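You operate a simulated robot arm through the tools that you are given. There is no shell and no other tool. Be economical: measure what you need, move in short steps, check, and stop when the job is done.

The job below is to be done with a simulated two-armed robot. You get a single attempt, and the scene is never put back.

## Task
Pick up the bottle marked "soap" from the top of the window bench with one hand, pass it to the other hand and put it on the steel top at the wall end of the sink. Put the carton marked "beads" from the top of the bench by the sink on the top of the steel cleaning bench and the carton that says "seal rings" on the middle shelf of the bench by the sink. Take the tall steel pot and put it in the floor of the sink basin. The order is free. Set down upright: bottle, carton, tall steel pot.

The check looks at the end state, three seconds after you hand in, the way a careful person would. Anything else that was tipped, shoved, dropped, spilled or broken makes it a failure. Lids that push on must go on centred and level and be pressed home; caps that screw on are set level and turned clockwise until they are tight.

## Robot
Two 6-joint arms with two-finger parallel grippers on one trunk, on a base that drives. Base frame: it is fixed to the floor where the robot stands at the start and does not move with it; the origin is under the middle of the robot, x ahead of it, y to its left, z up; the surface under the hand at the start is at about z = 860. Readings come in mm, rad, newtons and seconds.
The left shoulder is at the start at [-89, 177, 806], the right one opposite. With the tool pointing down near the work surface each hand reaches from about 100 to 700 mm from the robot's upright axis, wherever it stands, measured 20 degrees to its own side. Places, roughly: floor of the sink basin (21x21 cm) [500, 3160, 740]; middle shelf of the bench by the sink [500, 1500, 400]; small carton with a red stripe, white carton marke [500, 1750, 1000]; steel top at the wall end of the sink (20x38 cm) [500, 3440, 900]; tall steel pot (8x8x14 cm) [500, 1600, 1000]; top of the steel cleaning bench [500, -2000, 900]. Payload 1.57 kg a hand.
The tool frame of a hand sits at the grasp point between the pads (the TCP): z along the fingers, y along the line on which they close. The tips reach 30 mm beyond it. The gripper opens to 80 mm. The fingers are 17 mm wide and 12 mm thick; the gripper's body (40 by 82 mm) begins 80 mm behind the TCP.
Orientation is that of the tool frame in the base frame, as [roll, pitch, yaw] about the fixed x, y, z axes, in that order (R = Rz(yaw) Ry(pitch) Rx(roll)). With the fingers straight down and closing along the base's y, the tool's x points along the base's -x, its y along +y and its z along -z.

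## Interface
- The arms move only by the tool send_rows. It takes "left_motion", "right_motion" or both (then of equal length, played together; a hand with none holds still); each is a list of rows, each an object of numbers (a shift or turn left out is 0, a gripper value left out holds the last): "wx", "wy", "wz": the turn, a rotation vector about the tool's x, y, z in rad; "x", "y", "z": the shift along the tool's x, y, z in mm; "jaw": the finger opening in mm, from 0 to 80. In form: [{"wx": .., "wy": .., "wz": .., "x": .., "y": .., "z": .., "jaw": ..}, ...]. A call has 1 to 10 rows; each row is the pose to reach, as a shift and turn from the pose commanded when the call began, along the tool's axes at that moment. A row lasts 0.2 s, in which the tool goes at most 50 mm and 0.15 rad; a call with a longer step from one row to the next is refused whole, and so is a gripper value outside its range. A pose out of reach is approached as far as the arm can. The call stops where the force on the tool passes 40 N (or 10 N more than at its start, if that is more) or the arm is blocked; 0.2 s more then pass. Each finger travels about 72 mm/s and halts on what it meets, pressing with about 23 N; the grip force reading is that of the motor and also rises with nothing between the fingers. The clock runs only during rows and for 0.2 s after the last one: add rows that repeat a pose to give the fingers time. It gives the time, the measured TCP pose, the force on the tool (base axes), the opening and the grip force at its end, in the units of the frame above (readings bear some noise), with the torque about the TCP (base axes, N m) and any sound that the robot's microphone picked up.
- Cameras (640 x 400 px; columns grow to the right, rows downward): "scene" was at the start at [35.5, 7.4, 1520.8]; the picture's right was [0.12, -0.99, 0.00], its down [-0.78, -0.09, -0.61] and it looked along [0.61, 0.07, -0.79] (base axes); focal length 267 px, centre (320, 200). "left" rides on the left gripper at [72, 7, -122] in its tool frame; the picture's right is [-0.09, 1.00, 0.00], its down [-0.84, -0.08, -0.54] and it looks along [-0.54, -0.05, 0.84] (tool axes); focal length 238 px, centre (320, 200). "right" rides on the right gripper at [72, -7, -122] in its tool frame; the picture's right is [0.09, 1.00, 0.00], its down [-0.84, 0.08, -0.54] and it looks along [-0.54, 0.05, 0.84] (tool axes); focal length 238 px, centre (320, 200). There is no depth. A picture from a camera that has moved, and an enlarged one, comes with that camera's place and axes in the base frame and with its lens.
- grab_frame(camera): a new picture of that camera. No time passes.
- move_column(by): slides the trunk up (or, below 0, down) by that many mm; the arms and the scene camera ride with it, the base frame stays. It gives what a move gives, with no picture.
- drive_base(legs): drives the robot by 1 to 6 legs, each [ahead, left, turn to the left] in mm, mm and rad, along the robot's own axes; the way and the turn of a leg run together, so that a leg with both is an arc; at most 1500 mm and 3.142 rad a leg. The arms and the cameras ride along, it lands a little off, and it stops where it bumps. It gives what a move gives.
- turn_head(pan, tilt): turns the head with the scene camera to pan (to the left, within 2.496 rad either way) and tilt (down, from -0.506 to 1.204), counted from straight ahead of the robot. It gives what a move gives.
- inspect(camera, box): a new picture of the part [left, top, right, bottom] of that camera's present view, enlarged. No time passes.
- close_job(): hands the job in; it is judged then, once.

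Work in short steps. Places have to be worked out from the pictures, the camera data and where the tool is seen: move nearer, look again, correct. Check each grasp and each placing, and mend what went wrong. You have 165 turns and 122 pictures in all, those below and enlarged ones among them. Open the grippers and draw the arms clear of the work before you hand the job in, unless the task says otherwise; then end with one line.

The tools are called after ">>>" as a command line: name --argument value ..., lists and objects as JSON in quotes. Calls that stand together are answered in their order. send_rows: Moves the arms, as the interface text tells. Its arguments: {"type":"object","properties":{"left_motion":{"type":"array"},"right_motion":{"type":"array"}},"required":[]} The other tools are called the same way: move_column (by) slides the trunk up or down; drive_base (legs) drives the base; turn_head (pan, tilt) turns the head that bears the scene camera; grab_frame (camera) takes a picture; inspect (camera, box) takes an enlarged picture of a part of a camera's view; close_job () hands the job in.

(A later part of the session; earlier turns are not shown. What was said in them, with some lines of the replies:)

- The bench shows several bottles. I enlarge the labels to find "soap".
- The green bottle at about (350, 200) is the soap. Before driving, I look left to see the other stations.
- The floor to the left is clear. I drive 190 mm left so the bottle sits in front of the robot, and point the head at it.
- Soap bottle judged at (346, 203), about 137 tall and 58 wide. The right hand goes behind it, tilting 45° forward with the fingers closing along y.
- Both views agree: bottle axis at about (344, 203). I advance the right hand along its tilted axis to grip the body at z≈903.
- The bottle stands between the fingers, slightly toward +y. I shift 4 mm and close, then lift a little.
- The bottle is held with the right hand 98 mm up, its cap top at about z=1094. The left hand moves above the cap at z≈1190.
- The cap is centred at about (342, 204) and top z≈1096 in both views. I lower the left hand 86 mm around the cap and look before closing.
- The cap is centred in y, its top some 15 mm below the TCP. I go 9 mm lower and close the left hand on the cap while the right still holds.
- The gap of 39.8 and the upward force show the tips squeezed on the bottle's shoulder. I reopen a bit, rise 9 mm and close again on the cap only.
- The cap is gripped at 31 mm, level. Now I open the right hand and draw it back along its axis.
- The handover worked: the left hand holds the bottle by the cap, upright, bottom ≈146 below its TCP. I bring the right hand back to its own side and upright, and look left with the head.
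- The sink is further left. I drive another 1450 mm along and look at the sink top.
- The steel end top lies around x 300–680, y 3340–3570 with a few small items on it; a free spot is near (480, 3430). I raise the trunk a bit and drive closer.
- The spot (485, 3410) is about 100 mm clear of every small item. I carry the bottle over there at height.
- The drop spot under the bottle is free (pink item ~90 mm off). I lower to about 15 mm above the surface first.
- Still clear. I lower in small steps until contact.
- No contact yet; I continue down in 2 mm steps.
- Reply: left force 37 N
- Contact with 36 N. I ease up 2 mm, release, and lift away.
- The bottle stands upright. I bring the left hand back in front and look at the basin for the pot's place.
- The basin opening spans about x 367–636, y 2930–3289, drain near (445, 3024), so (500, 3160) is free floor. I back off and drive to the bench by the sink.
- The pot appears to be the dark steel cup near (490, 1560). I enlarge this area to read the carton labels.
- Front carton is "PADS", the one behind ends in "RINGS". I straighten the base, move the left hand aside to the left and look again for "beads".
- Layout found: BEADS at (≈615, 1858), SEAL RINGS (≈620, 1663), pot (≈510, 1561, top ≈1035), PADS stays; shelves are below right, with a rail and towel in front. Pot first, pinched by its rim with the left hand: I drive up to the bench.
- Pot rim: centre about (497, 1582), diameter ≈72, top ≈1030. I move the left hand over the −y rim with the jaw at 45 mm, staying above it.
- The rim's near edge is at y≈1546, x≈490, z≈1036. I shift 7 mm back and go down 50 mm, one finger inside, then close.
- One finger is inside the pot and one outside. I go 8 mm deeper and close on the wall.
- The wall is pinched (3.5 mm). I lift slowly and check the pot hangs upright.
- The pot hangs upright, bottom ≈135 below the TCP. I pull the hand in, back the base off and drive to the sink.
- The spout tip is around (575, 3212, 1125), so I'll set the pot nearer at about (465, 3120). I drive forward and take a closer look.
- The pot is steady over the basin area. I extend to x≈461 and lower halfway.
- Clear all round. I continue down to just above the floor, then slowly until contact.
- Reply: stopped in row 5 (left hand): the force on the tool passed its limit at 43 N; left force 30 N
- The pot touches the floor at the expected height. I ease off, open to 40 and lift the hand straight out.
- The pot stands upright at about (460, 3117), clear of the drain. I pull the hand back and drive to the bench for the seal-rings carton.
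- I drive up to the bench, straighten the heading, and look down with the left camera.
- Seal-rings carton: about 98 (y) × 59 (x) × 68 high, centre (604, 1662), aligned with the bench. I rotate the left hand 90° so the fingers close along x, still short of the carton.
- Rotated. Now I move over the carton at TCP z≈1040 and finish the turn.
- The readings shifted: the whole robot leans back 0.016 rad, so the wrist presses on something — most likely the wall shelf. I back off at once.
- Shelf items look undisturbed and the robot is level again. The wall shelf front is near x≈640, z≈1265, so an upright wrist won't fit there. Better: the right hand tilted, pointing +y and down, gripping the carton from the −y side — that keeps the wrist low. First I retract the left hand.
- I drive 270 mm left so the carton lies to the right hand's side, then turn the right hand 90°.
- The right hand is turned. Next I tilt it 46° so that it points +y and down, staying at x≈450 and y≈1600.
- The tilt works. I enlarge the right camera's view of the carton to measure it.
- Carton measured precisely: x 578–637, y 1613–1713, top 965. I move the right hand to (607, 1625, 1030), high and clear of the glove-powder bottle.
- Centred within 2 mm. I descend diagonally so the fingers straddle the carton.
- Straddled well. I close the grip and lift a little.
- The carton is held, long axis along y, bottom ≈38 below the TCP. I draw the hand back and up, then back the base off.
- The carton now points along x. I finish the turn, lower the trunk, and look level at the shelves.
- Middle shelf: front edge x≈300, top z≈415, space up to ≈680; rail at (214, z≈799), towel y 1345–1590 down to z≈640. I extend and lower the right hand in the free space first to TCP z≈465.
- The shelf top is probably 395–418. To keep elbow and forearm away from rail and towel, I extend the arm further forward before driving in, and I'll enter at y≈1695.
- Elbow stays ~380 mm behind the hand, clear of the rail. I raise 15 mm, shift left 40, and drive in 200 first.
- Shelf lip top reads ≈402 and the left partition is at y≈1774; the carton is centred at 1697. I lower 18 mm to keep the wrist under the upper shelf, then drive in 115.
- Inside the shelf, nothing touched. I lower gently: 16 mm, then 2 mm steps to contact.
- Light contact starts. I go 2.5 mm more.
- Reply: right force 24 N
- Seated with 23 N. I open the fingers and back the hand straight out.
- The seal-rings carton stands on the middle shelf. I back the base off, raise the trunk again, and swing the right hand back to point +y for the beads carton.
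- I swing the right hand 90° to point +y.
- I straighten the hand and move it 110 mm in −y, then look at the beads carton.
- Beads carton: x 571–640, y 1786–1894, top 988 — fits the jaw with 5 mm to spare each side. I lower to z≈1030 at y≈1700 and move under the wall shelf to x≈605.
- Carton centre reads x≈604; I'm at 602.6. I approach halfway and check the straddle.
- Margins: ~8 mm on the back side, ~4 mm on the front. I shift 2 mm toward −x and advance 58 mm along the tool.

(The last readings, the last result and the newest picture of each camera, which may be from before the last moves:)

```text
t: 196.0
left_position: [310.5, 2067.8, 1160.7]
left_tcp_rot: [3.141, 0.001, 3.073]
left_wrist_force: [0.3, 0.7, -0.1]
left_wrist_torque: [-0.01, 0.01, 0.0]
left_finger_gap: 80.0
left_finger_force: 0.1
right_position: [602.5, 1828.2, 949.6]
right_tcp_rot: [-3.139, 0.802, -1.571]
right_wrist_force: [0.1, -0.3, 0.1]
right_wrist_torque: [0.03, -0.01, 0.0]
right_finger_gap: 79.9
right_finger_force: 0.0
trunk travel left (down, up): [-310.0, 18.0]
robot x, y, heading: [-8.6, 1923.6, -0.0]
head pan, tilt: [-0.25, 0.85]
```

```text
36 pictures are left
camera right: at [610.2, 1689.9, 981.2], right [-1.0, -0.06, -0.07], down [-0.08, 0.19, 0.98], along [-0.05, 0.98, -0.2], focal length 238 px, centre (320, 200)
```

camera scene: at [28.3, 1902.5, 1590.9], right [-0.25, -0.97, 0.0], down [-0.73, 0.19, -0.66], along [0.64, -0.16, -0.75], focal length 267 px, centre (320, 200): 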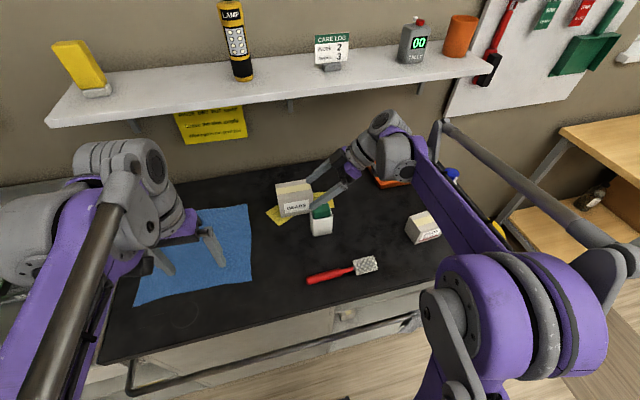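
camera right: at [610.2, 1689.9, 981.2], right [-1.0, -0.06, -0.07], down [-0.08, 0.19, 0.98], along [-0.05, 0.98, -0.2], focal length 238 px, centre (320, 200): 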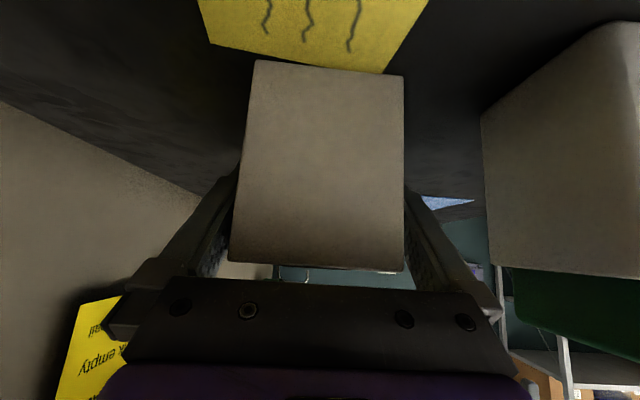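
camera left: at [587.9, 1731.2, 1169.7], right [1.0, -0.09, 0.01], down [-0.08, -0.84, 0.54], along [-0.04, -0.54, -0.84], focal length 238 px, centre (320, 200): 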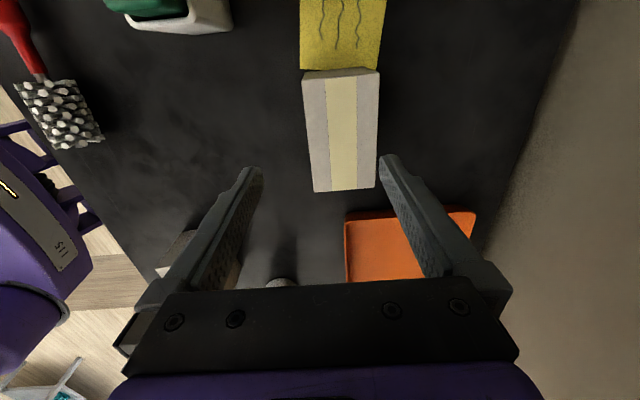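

The carton sits between the fingers, nothing touched. I close and lift.

>>> send_rows --right_motion '[{"jaw": 70}, {"jaw": 55}, {"jaw": 55}, {"jaw": 55}]'

>>> send_rows --right_motion '[{"x": -7, "z": -7}, {"x": -20, "z": -20}, {"x": -36, "z": -35}, {"x": -36, "z": -35}]'

>>> grab_frame --camera "right"

>>> grab_frame --camera "scene"

```text
t: 197.0
left_position: [310.8, 2066.5, 1160.6]
left_tcp_rot: [3.141, 0.002, 3.074]
left_wrist_force: [-0.2, -0.9, -0.3]
left_wrist_torque: [0.03, 0.03, 0.02]
left_finger_gap: 79.8
left_finger_force: 0.0
right_position: [605.0, 1827.7, 949.2]
right_tcp_rot: [-3.138, 0.8, -1.57]
right_wrist_force: [0.0, 1.8, 0.3]
right_wrist_torque: [-0.08, 0.04, -0.03]
right_finger_gap: 69.8
right_finger_force: 22.9
trunk travel left (down, up): [-310.0, 18.0]
robot x, y, heading: [-7.3, 1923.9, -0.001]
head pan, tilt: [-0.25, 0.85]
```

```text
t: 198.0
left_position: [311.5, 2067.8, 1160.9]
left_tcp_rot: [3.141, -0.001, 3.074]
left_wrist_force: [0.4, -0.2, 0.9]
left_wrist_torque: [0.04, 0.01, -0.02]
left_finger_gap: 79.8
left_finger_force: 0.0
right_position: [603.7, 1828.2, 998.6]
right_tcp_rot: [-3.138, 0.802, -1.569]
right_wrist_force: [-0.3, 0.2, -1.0]
right_wrist_torque: [0.0, -0.01, -0.02]
right_finger_gap: 69.9
right_finger_force: 22.9
trunk travel left (down, up): [-310.0, 18.0]
robot x, y, heading: [-7.9, 1923.6, -0.001]
head pan, tilt: [-0.25, 0.85]
```

```text
35 pictures are left
camera right: at [610.5, 1690.3, 1031.6], right [-1.0, -0.06, -0.07], down [-0.08, 0.19, 0.98], along [-0.05, 0.98, -0.2], focal length 238 px, centre (320, 200)
```

right: 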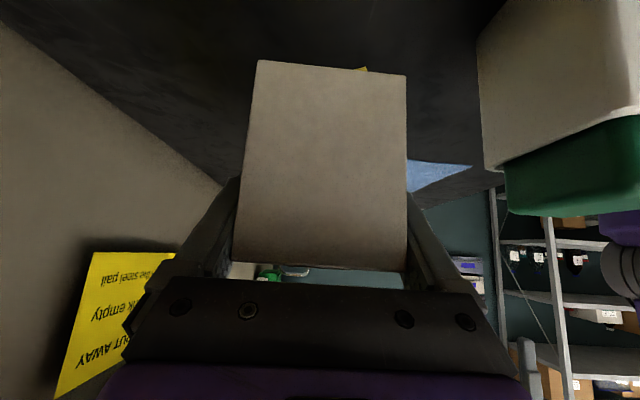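

```text
34 pictures are left
camera scene: at [28.9, 1902.3, 1591.0], right [-0.25, -0.97, 0.0], down [-0.73, 0.19, -0.66], along [0.64, -0.16, -0.75], focal length 267 px, centre (320, 200)
```

scene: 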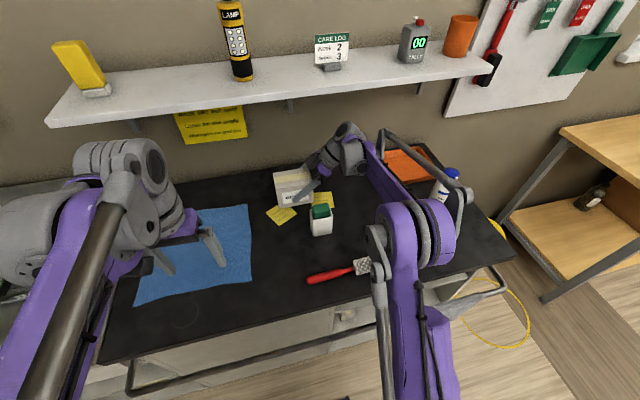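

Lifted cleanly, bottom ≈49 below the TCP. To avoid the sponge holder I move 160 mm in −y first, then pull back toward the robot.

>>> send_rows --right_motion '[{"x": 28, "z": -29}, {"x": 56, "z": -58}, {"x": 84, "z": -87}, {"x": 112, "z": -115}, {"x": 112, "z": -115, "y": 45}, {"x": 112, "z": -115, "y": 90}, {"x": 112, "z": -115, "y": 135}, {"x": 112, "z": -115, "y": 180}, {"x": 100, "z": -127, "y": 220}, {"x": 80, "z": -147, "y": 250}]'

>>> grab_frame --camera "scene"

```text
t: 200.2
left_position: [310.1, 2068.3, 1161.3]
left_tcp_rot: [-3.141, 0.002, 3.074]
left_wrist_force: [0.1, 0.2, -0.1]
left_wrist_torque: [-0.03, 0.0, 0.04]
left_finger_gap: 80.0
left_finger_force: 0.1
right_position: [352.8, 1670.4, 1043.0]
right_tcp_rot: [-3.137, 0.8, -1.569]
right_wrist_force: [-0.4, -0.5, -2.0]
right_wrist_torque: [-0.04, -0.01, 0.0]
right_finger_gap: 69.9
right_finger_force: 22.8
trunk travel left (down, up): [-310.0, 18.0]
robot x, y, heading: [-5.7, 1922.6, -0.002]
head pan, tilt: [-0.25, 0.85]
```

```text
33 pictures are left
camera scene: at [27.2, 1903.2, 1591.0], right [-0.25, -0.97, 0.0], down [-0.73, 0.19, -0.66], along [0.64, -0.16, -0.75], focal length 267 px, centre (320, 200)
```

scene: 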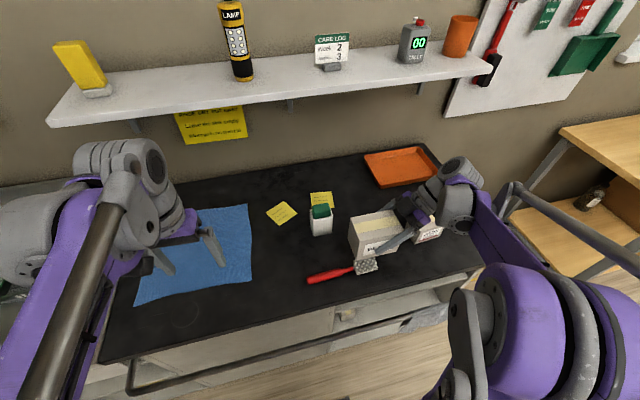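

The beads carton is free of everything. I back off 350 and drive right along the wall, then look ahead toward the steel bench.

>>> drive_base --legs '[[-360, 0, 0], [0, -1450, 0], [0, -450, 0]]'

>>> turn_head --pan -1.1 --tilt 0.5

>>> grab_frame --camera "scene"

```text
t: 219.1
left_position: [-10.7, 174.5, 1160.6]
left_tcp_rot: [-3.141, 0.0, 3.115]
left_wrist_force: [-0.2, -0.2, -0.6]
left_wrist_torque: [0.03, -0.03, 0.02]
left_finger_gap: 79.7
left_finger_force: 0.0
right_position: [50.0, -221.7, 1042.2]
right_tcp_rot: [-3.139, 0.801, -1.531]
right_wrist_force: [0.0, 0.6, -1.7]
right_wrist_torque: [-0.03, 0.0, -0.01]
right_finger_gap: 69.7
right_finger_force: 22.9
trunk travel left (down, up): [-310.0, 18.0]
robot x, y, heading: [-320.7, 18.5, 0.038]
head pan, tilt: [-0.25, 0.85]
```

```text
t: 220.3
left_position: [-9.2, 174.3, 1160.9]
left_tcp_rot: [3.141, 0.0, 3.115]
left_wrist_force: [-0.9, 0.7, -0.3]
left_wrist_torque: [-0.02, 0.01, -0.04]
left_finger_gap: 80.2
left_finger_force: 0.0
right_position: [50.3, -221.7, 1042.6]
right_tcp_rot: [-3.138, 0.8, -1.529]
right_wrist_force: [0.4, -0.4, -0.5]
right_wrist_torque: [-0.02, 0.0, -0.02]
right_finger_gap: 69.6
right_finger_force: 23.0
trunk travel left (down, up): [-310.0, 18.0]
robot x, y, heading: [-317.4, 17.7, 0.037]
head pan, tilt: [-1.1, 0.499]
```

```text
32 pictures are left
camera scene: at [-316.3, -65.2, 1620.9], right [-0.87, -0.49, 0.0], down [-0.23, 0.42, -0.88], along [0.43, -0.77, -0.48], focal length 267 px, centre (320, 200)
```

scene: 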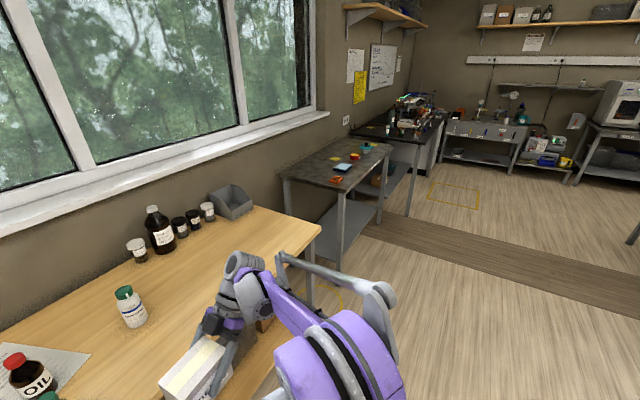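

The steel bench spans about y −1345…−2300 with several small items. I straighten up and drive 1400 more to see it from the front.

>>> drive_base --legs '[[0, 0, -0.037], [0, -1450, 0]]'

>>> turn_head --pan -0.3 --tilt 0.75

>>> grab_frame --camera "scene"

```text
t: 233.7
left_position: [-4.2, -1310.1, 1161.2]
left_tcp_rot: [3.141, 0.0, 3.07]
left_wrist_force: [-1.0, 0.7, 0.2]
left_wrist_torque: [0.02, -0.03, 0.0]
left_finger_gap: 79.7
left_finger_force: 0.1
right_position: [38.5, -1708.6, 1043.1]
right_tcp_rot: [-3.139, 0.802, -1.577]
right_wrist_force: [0.3, -0.2, -1.7]
right_wrist_torque: [0.0, 0.03, 0.01]
right_finger_gap: 70.0
right_finger_force: 23.0
trunk travel left (down, up): [-310.0, 18.0]
robot x, y, heading: [-324.5, -1453.4, -0.006]
head pan, tilt: [-1.1, 0.499]
```

```text
t: 234.8
left_position: [-2.9, -1309.4, 1162.0]
left_tcp_rot: [3.141, -0.002, 3.071]
left_wrist_force: [0.6, 0.0, 0.3]
left_wrist_torque: [0.02, 0.0, -0.03]
left_finger_gap: 80.0
left_finger_force: 0.0
right_position: [37.9, -1708.8, 1042.9]
right_tcp_rot: [-3.137, 0.8, -1.576]
right_wrist_force: [-0.3, 0.1, -2.0]
right_wrist_torque: [-0.04, 0.03, 0.03]
right_finger_gap: 69.8
right_finger_force: 22.8
trunk travel left (down, up): [-310.0, 18.0]
robot x, y, heading: [-322.0, -1458.9, -0.004]
head pan, tilt: [-0.3, 0.75]
```

```text
31 pictures are left
camera scene: at [-283.2, -1479.3, 1599.0], right [-0.3, -0.95, 0.0], down [-0.65, 0.21, -0.73], along [0.7, -0.22, -0.68], focal length 267 px, centre (320, 200)
```

scene: 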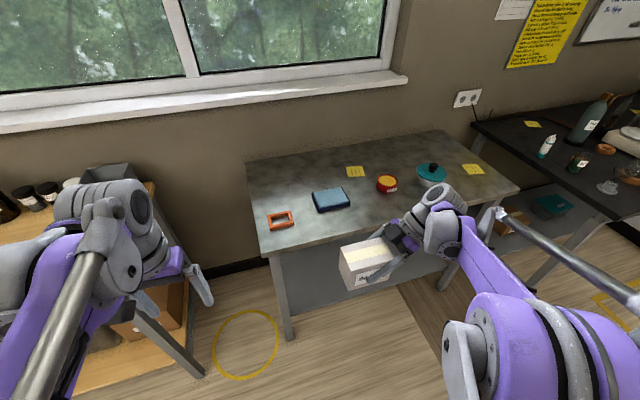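

Free spot: (352, −1865), in front between the blue sponge (425, −1741) and the red lid (447, −1997). I drive up so the carton comes above it.

>>> drive_base --legs '[[0, -168, 0.005], [312, 0, 0]]'

>>> grab_frame --camera "scene"

>>> grab_frame --camera "right"

```text
t: 238.6
left_position: [305.5, -1477.3, 1160.6]
left_tcp_rot: [-3.141, 0.0, 3.07]
left_wrist_force: [0.0, -0.3, 0.0]
left_wrist_torque: [0.02, -0.01, 0.02]
left_finger_gap: 79.9
left_finger_force: 0.1
right_position: [347.9, -1875.5, 1042.9]
right_tcp_rot: [-3.139, 0.8, -1.576]
right_wrist_force: [-0.9, -0.8, -1.6]
right_wrist_torque: [-0.04, 0.03, -0.01]
right_finger_gap: 69.6
right_finger_force: 23.4
trunk travel left (down, up): [-310.0, 18.0]
robot x, y, heading: [-11.9, -1618.1, -0.002]
head pan, tilt: [-0.3, 0.75]
```

```text
30 pictures are left
camera scene: at [26.1, -1646.8, 1598.9], right [-0.3, -0.95, 0.0], down [-0.65, 0.2, -0.73], along [0.7, -0.22, -0.68], focal length 267 px, centre (320, 200)
```

scene: 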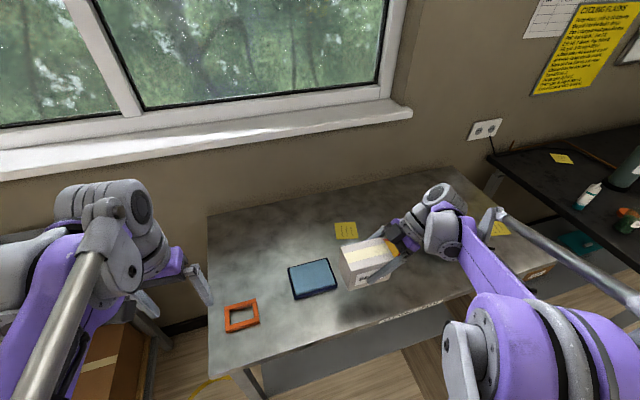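

```text
29 pictures are left
camera right: at [353.2, -2014.1, 1074.6], right [-1.0, -0.06, -0.07], down [-0.08, 0.19, 0.98], along [-0.04, 0.98, -0.2], focal length 238 px, centre (320, 200)
```

right: 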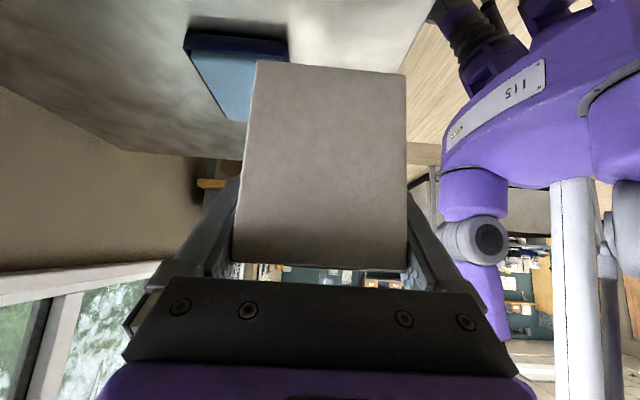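

The blue tray reaches to about y −1845, so I shift the target to carton centre (335, −1905) and then lower 78 mm.

>>> send_rows --right_motion '[{"x": 15, "y": 7, "z": -15}, {"x": 29, "y": 13, "z": -30}, {"x": 44, "y": 13, "z": -16}, {"x": 58, "y": 13, "z": -2}, {"x": 72, "y": 13, "z": 12}, {"x": 85, "y": 13, "z": 24}, {"x": 85, "y": 13, "z": 24}]'

>>> grab_frame --camera "scene"

>>> grab_frame --camera "right"

```text
t: 240.2
left_position: [305.4, -1477.8, 1161.7]
left_tcp_rot: [3.141, 0.002, 3.07]
left_wrist_force: [0.6, 0.7, -0.4]
left_wrist_torque: [0.02, -0.01, 0.01]
left_finger_gap: 80.0
left_finger_force: 0.1
right_position: [335.5, -1918.7, 965.3]
right_tcp_rot: [-3.138, 0.799, -1.574]
right_wrist_force: [0.4, -0.4, -2.1]
right_wrist_torque: [0.0, -0.04, 0.01]
right_finger_gap: 69.8
right_finger_force: 23.0
trunk travel left (down, up): [-310.0, 18.0]
robot x, y, heading: [-14.9, -1618.1, -0.003]
head pan, tilt: [-0.3, 0.75]
```

```text
28 pictures are left
camera scene: at [26.3, -1646.6, 1599.0], right [-0.3, -0.95, 0.0], down [-0.65, 0.2, -0.73], along [0.7, -0.22, -0.68], focal length 267 px, centre (320, 200)
```

scene: 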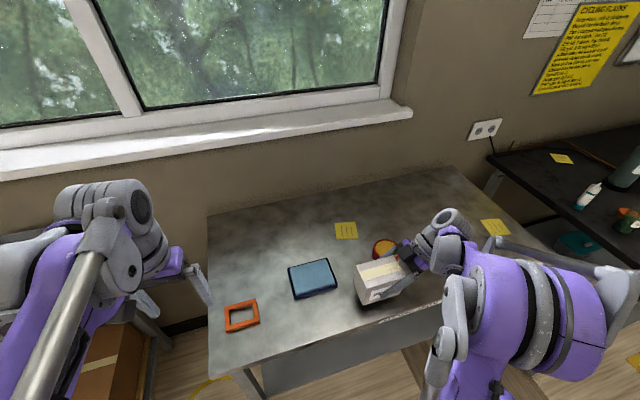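

```text
27 pictures are left
camera right: at [340.9, -2056.2, 997.0], right [-1.0, -0.06, -0.07], down [-0.08, 0.19, 0.98], along [-0.04, 0.98, -0.2], focal length 238 px, centre (320, 200)
```

right: 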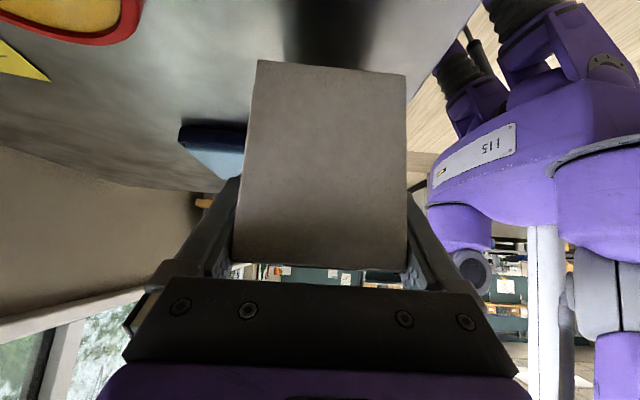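

All clear. I lower to contact in small steps.

>>> send_rows --right_motion '[{"x": 4.3, "z": 4.2}, {"x": 7.2, "z": 7}, {"x": 8.6, "z": 8.4}, {"x": 9.7, "z": 9.4}, {"x": 10.8, "z": 10.5}, {"x": 11.8, "z": 11.5}, {"x": 12.5, "z": 12.2}, {"x": 12.5, "z": 12.2}]'

```text
t: 242.0
left_position: [305.9, -1477.5, 1161.6]
left_tcp_rot: [3.141, -0.001, 3.07]
left_wrist_force: [-0.3, -0.3, -0.6]
left_wrist_torque: [0.0, -0.03, -0.01]
left_finger_gap: 80.0
left_finger_force: 0.0
right_position: [334.0, -1917.6, 949.0]
right_tcp_rot: [-3.137, 0.798, -1.573]
right_wrist_force: [-0.7, 0.4, -1.0]
right_wrist_torque: [-0.01, -0.02, -0.03]
right_finger_gap: 69.9
right_finger_force: 22.9
trunk travel left (down, up): [-310.0, 18.0]
robot x, y, heading: [-10.5, -1622.1, 0.002]
head pan, tilt: [-0.3, 0.75]
```

>>> send_rows --right_motion '[{"x": 1.1, "z": 1}, {"x": 2.2, "z": 2.1}, {"x": 3.2, "z": 3.1}, {"x": 4.3, "z": 4.2}, {"x": 5.4, "z": 5.2}, {"x": 5.4, "z": 5.2}]'

```text
t: 243.4
left_position: [304.7, -1477.6, 1160.4]
left_tcp_rot: [3.142, 0.0, 3.07]
left_wrist_force: [-0.1, 0.5, -0.1]
left_wrist_torque: [-0.01, -0.01, -0.02]
left_finger_gap: 79.9
left_finger_force: 0.2
right_position: [334.9, -1917.7, 939.8]
right_tcp_rot: [-3.137, 0.801, -1.576]
right_wrist_force: [-0.5, 0.6, -1.5]
right_wrist_torque: [0.0, -0.04, 0.02]
right_finger_gap: 69.8
right_finger_force: 23.0
trunk travel left (down, up): [-310.0, 18.0]
robot x, y, heading: [-12.7, -1620.6, -0.006]
head pan, tilt: [-0.3, 0.75]
```

No contact yet: the bench is lower than 900. I look at the gap.

>>> grab_frame --camera "right"

>>> inspect --camera "scene" --box '[270, 210, 450, 330]'

```text
26 pictures are left
camera right: at [340.7, -2056.0, 971.5], right [-1.0, -0.06, -0.07], down [-0.08, 0.19, 0.98], along [-0.04, 0.98, -0.2], focal length 238 px, centre (320, 200)
```

right: 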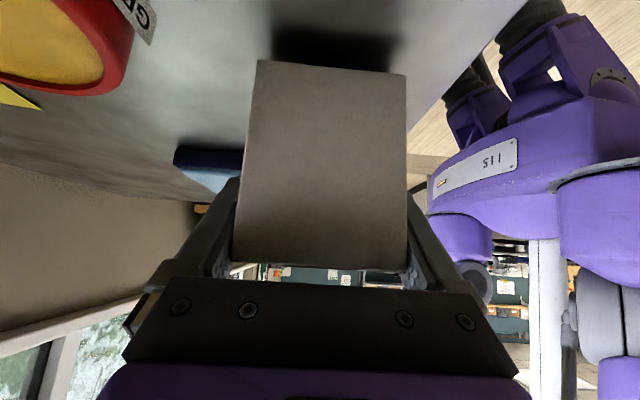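

```text
3.33 times, centred on (360, 270) of scene
camera zoom: at [26.4, -1646.8, 1599.0], right [-0.3, -0.95, 0.0], down [-0.65, 0.2, -0.73], along [0.7, -0.22, -0.68], focal length 889 px, centre (187, -33)
```

zoom: 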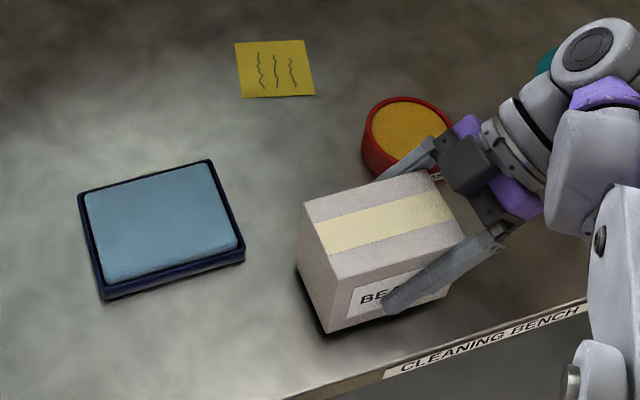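

The gap is perhaps 20 mm, bench edge at x≈277. I shift 6 mm inward and continue down in 2 mm steps.

>>> send_rows --right_motion '[{"y": -6, "x": 1.5, "z": 1.4}, {"y": -6, "x": 3, "z": 2.8}, {"y": -6, "x": 4.5, "z": 4.3}, {"y": -6, "x": 6, "z": 5.7}, {"y": -6, "x": 7.4, "z": 7.1}, {"y": -6, "x": 8.8, "z": 8.5}, {"y": -6, "x": 10.2, "z": 9.9}, {"y": -6, "x": 11.6, "z": 11.3}, {"y": -6, "x": 13, "z": 12.7}, {"y": -6, "x": 14.4, "z": 14}]'

```text
t: 245.6
left_position: [303.9, -1476.9, 1162.0]
left_tcp_rot: [-3.139, 0.001, 3.072]
left_wrist_force: [-0.2, -0.2, 0.4]
left_wrist_torque: [-0.02, -0.02, -0.02]
left_finger_gap: 79.9
left_finger_force: 0.0
right_position: [340.2, -1917.7, 920.7]
right_tcp_rot: [-3.138, 0.799, -1.574]
right_wrist_force: [-1.1, -1.3, 21.5]
right_wrist_torque: [-0.27, 0.24, -0.03]
right_finger_gap: 69.7
right_finger_force: 23.1
trunk travel left (down, up): [-310.0, 18.0]
robot x, y, heading: [-6.9, -1620.0, -0.006]
head pan, tilt: [-0.3, 0.75]
```

Contact at 21 N (bench top ≈871). I open and withdraw straight along the tool axis.

>>> send_rows --right_motion '[{"jaw": 80}, {"jaw": 80}, {"jaw": 80}, {"z": -20}, {"z": -50}, {"z": -90}, {"z": -130}, {"z": -150, "x": -30}, {"z": -170, "x": -60}]'

>>> grab_frame --camera "right"

>>> grab_frame --camera "scene"

```text
t: 247.6
left_position: [305.0, -1477.5, 1161.1]
left_tcp_rot: [-3.141, 0.001, 3.072]
left_wrist_force: [-0.8, -0.6, 1.2]
left_wrist_torque: [-0.02, 0.04, 0.0]
left_finger_gap: 79.9
left_finger_force: 0.0
right_position: [346.6, -1988.6, 1082.1]
right_tcp_rot: [-3.128, 0.787, -1.576]
right_wrist_force: [-0.3, 0.2, -0.2]
right_wrist_torque: [-0.02, 0.02, 0.0]
right_finger_gap: 79.6
right_finger_force: 0.1
right hand out of reach, approached as far as the arm can: row 7, 8, 9
trunk travel left (down, up): [-310.0, 18.0]
robot x, y, heading: [-9.2, -1619.5, -0.003]
head pan, tilt: [-0.3, 0.75]
```

```text
24 pictures are left
camera right: at [352.2, -2125.9, 1115.5], right [-1.0, -0.05, -0.07], down [-0.08, 0.21, 0.98], along [-0.04, 0.98, -0.21], focal length 238 px, centre (320, 200)
```

right: 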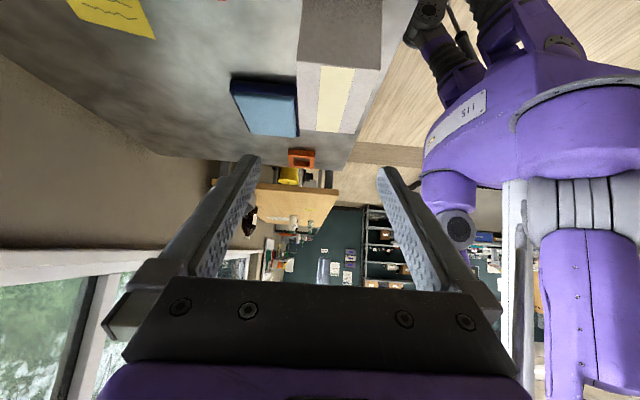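

```text
23 pictures are left
camera scene: at [25.8, -1646.2, 1599.0], right [-0.3, -0.95, 0.0], down [-0.65, 0.2, -0.73], along [0.7, -0.22, -0.68], focal length 267 px, centre (320, 200)
```

scene: 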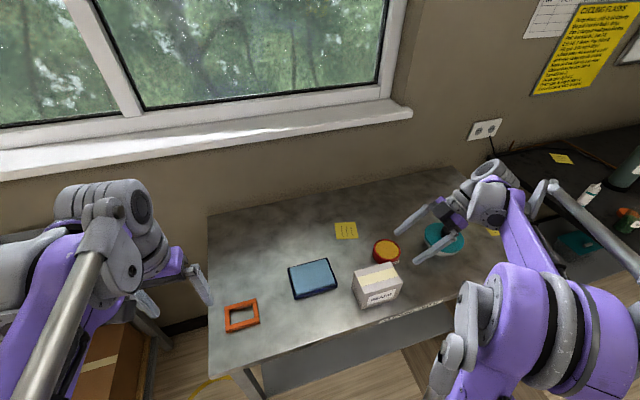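

The beads carton stands upright on the steel bench and nothing else moved. I back away with both hands open and make a final check.

>>> drive_base --legs '[[-400, 0, 0]]'

>>> grab_frame --camera "scene"

```text
t: 250.1
left_position: [-85.2, -1476.3, 1162.1]
left_tcp_rot: [-3.14, 0.001, 3.068]
left_wrist_force: [-0.3, -0.8, 0.1]
left_wrist_torque: [0.03, -0.01, 0.02]
left_finger_gap: 79.9
left_finger_force: 0.0
right_position: [-43.7, -1986.7, 1081.5]
right_tcp_rot: [-3.131, 0.788, -1.577]
right_wrist_force: [-0.7, 0.0, 0.4]
right_wrist_torque: [0.04, -0.01, 0.0]
right_finger_gap: 80.1
right_finger_force: 0.1
trunk travel left (down, up): [-310.0, 18.0]
robot x, y, heading: [-402.5, -1616.7, -0.003]
head pan, tilt: [-0.3, 0.75]
```

```text
22 pictures are left
camera scene: at [-365.1, -1645.0, 1599.1], right [-0.3, -0.95, 0.0], down [-0.65, 0.21, -0.73], along [0.7, -0.22, -0.68], focal length 267 px, centre (320, 200)
```

scene: 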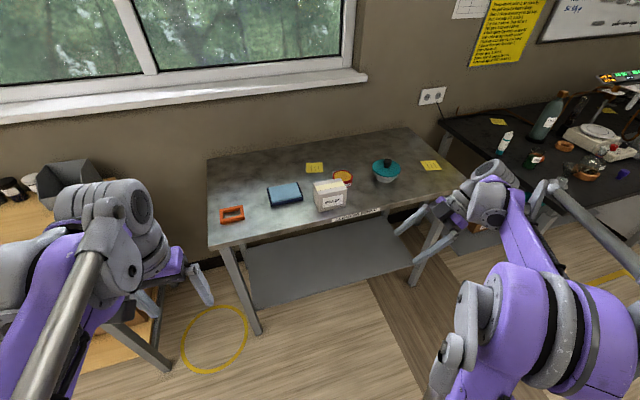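

All four objects are in place and the arms are clear, so I hand in.

>>> close_job

```text
The job is handed in.
```

The job is handed in. The soap bottle, passed from the right hand to the left, is on the steel top at the wall end of the sink. The steel pot is in the sink basin, the "seal rings" carton is on the middle shelf, and the "beads" carton is on the steel cleaning bench. All four stood upright when last seen. While reaching for the seal rings, the left wrist pressed briefly against something, probably the wall shelf; nothing on the shelf looked moved in the pictures afterwards.
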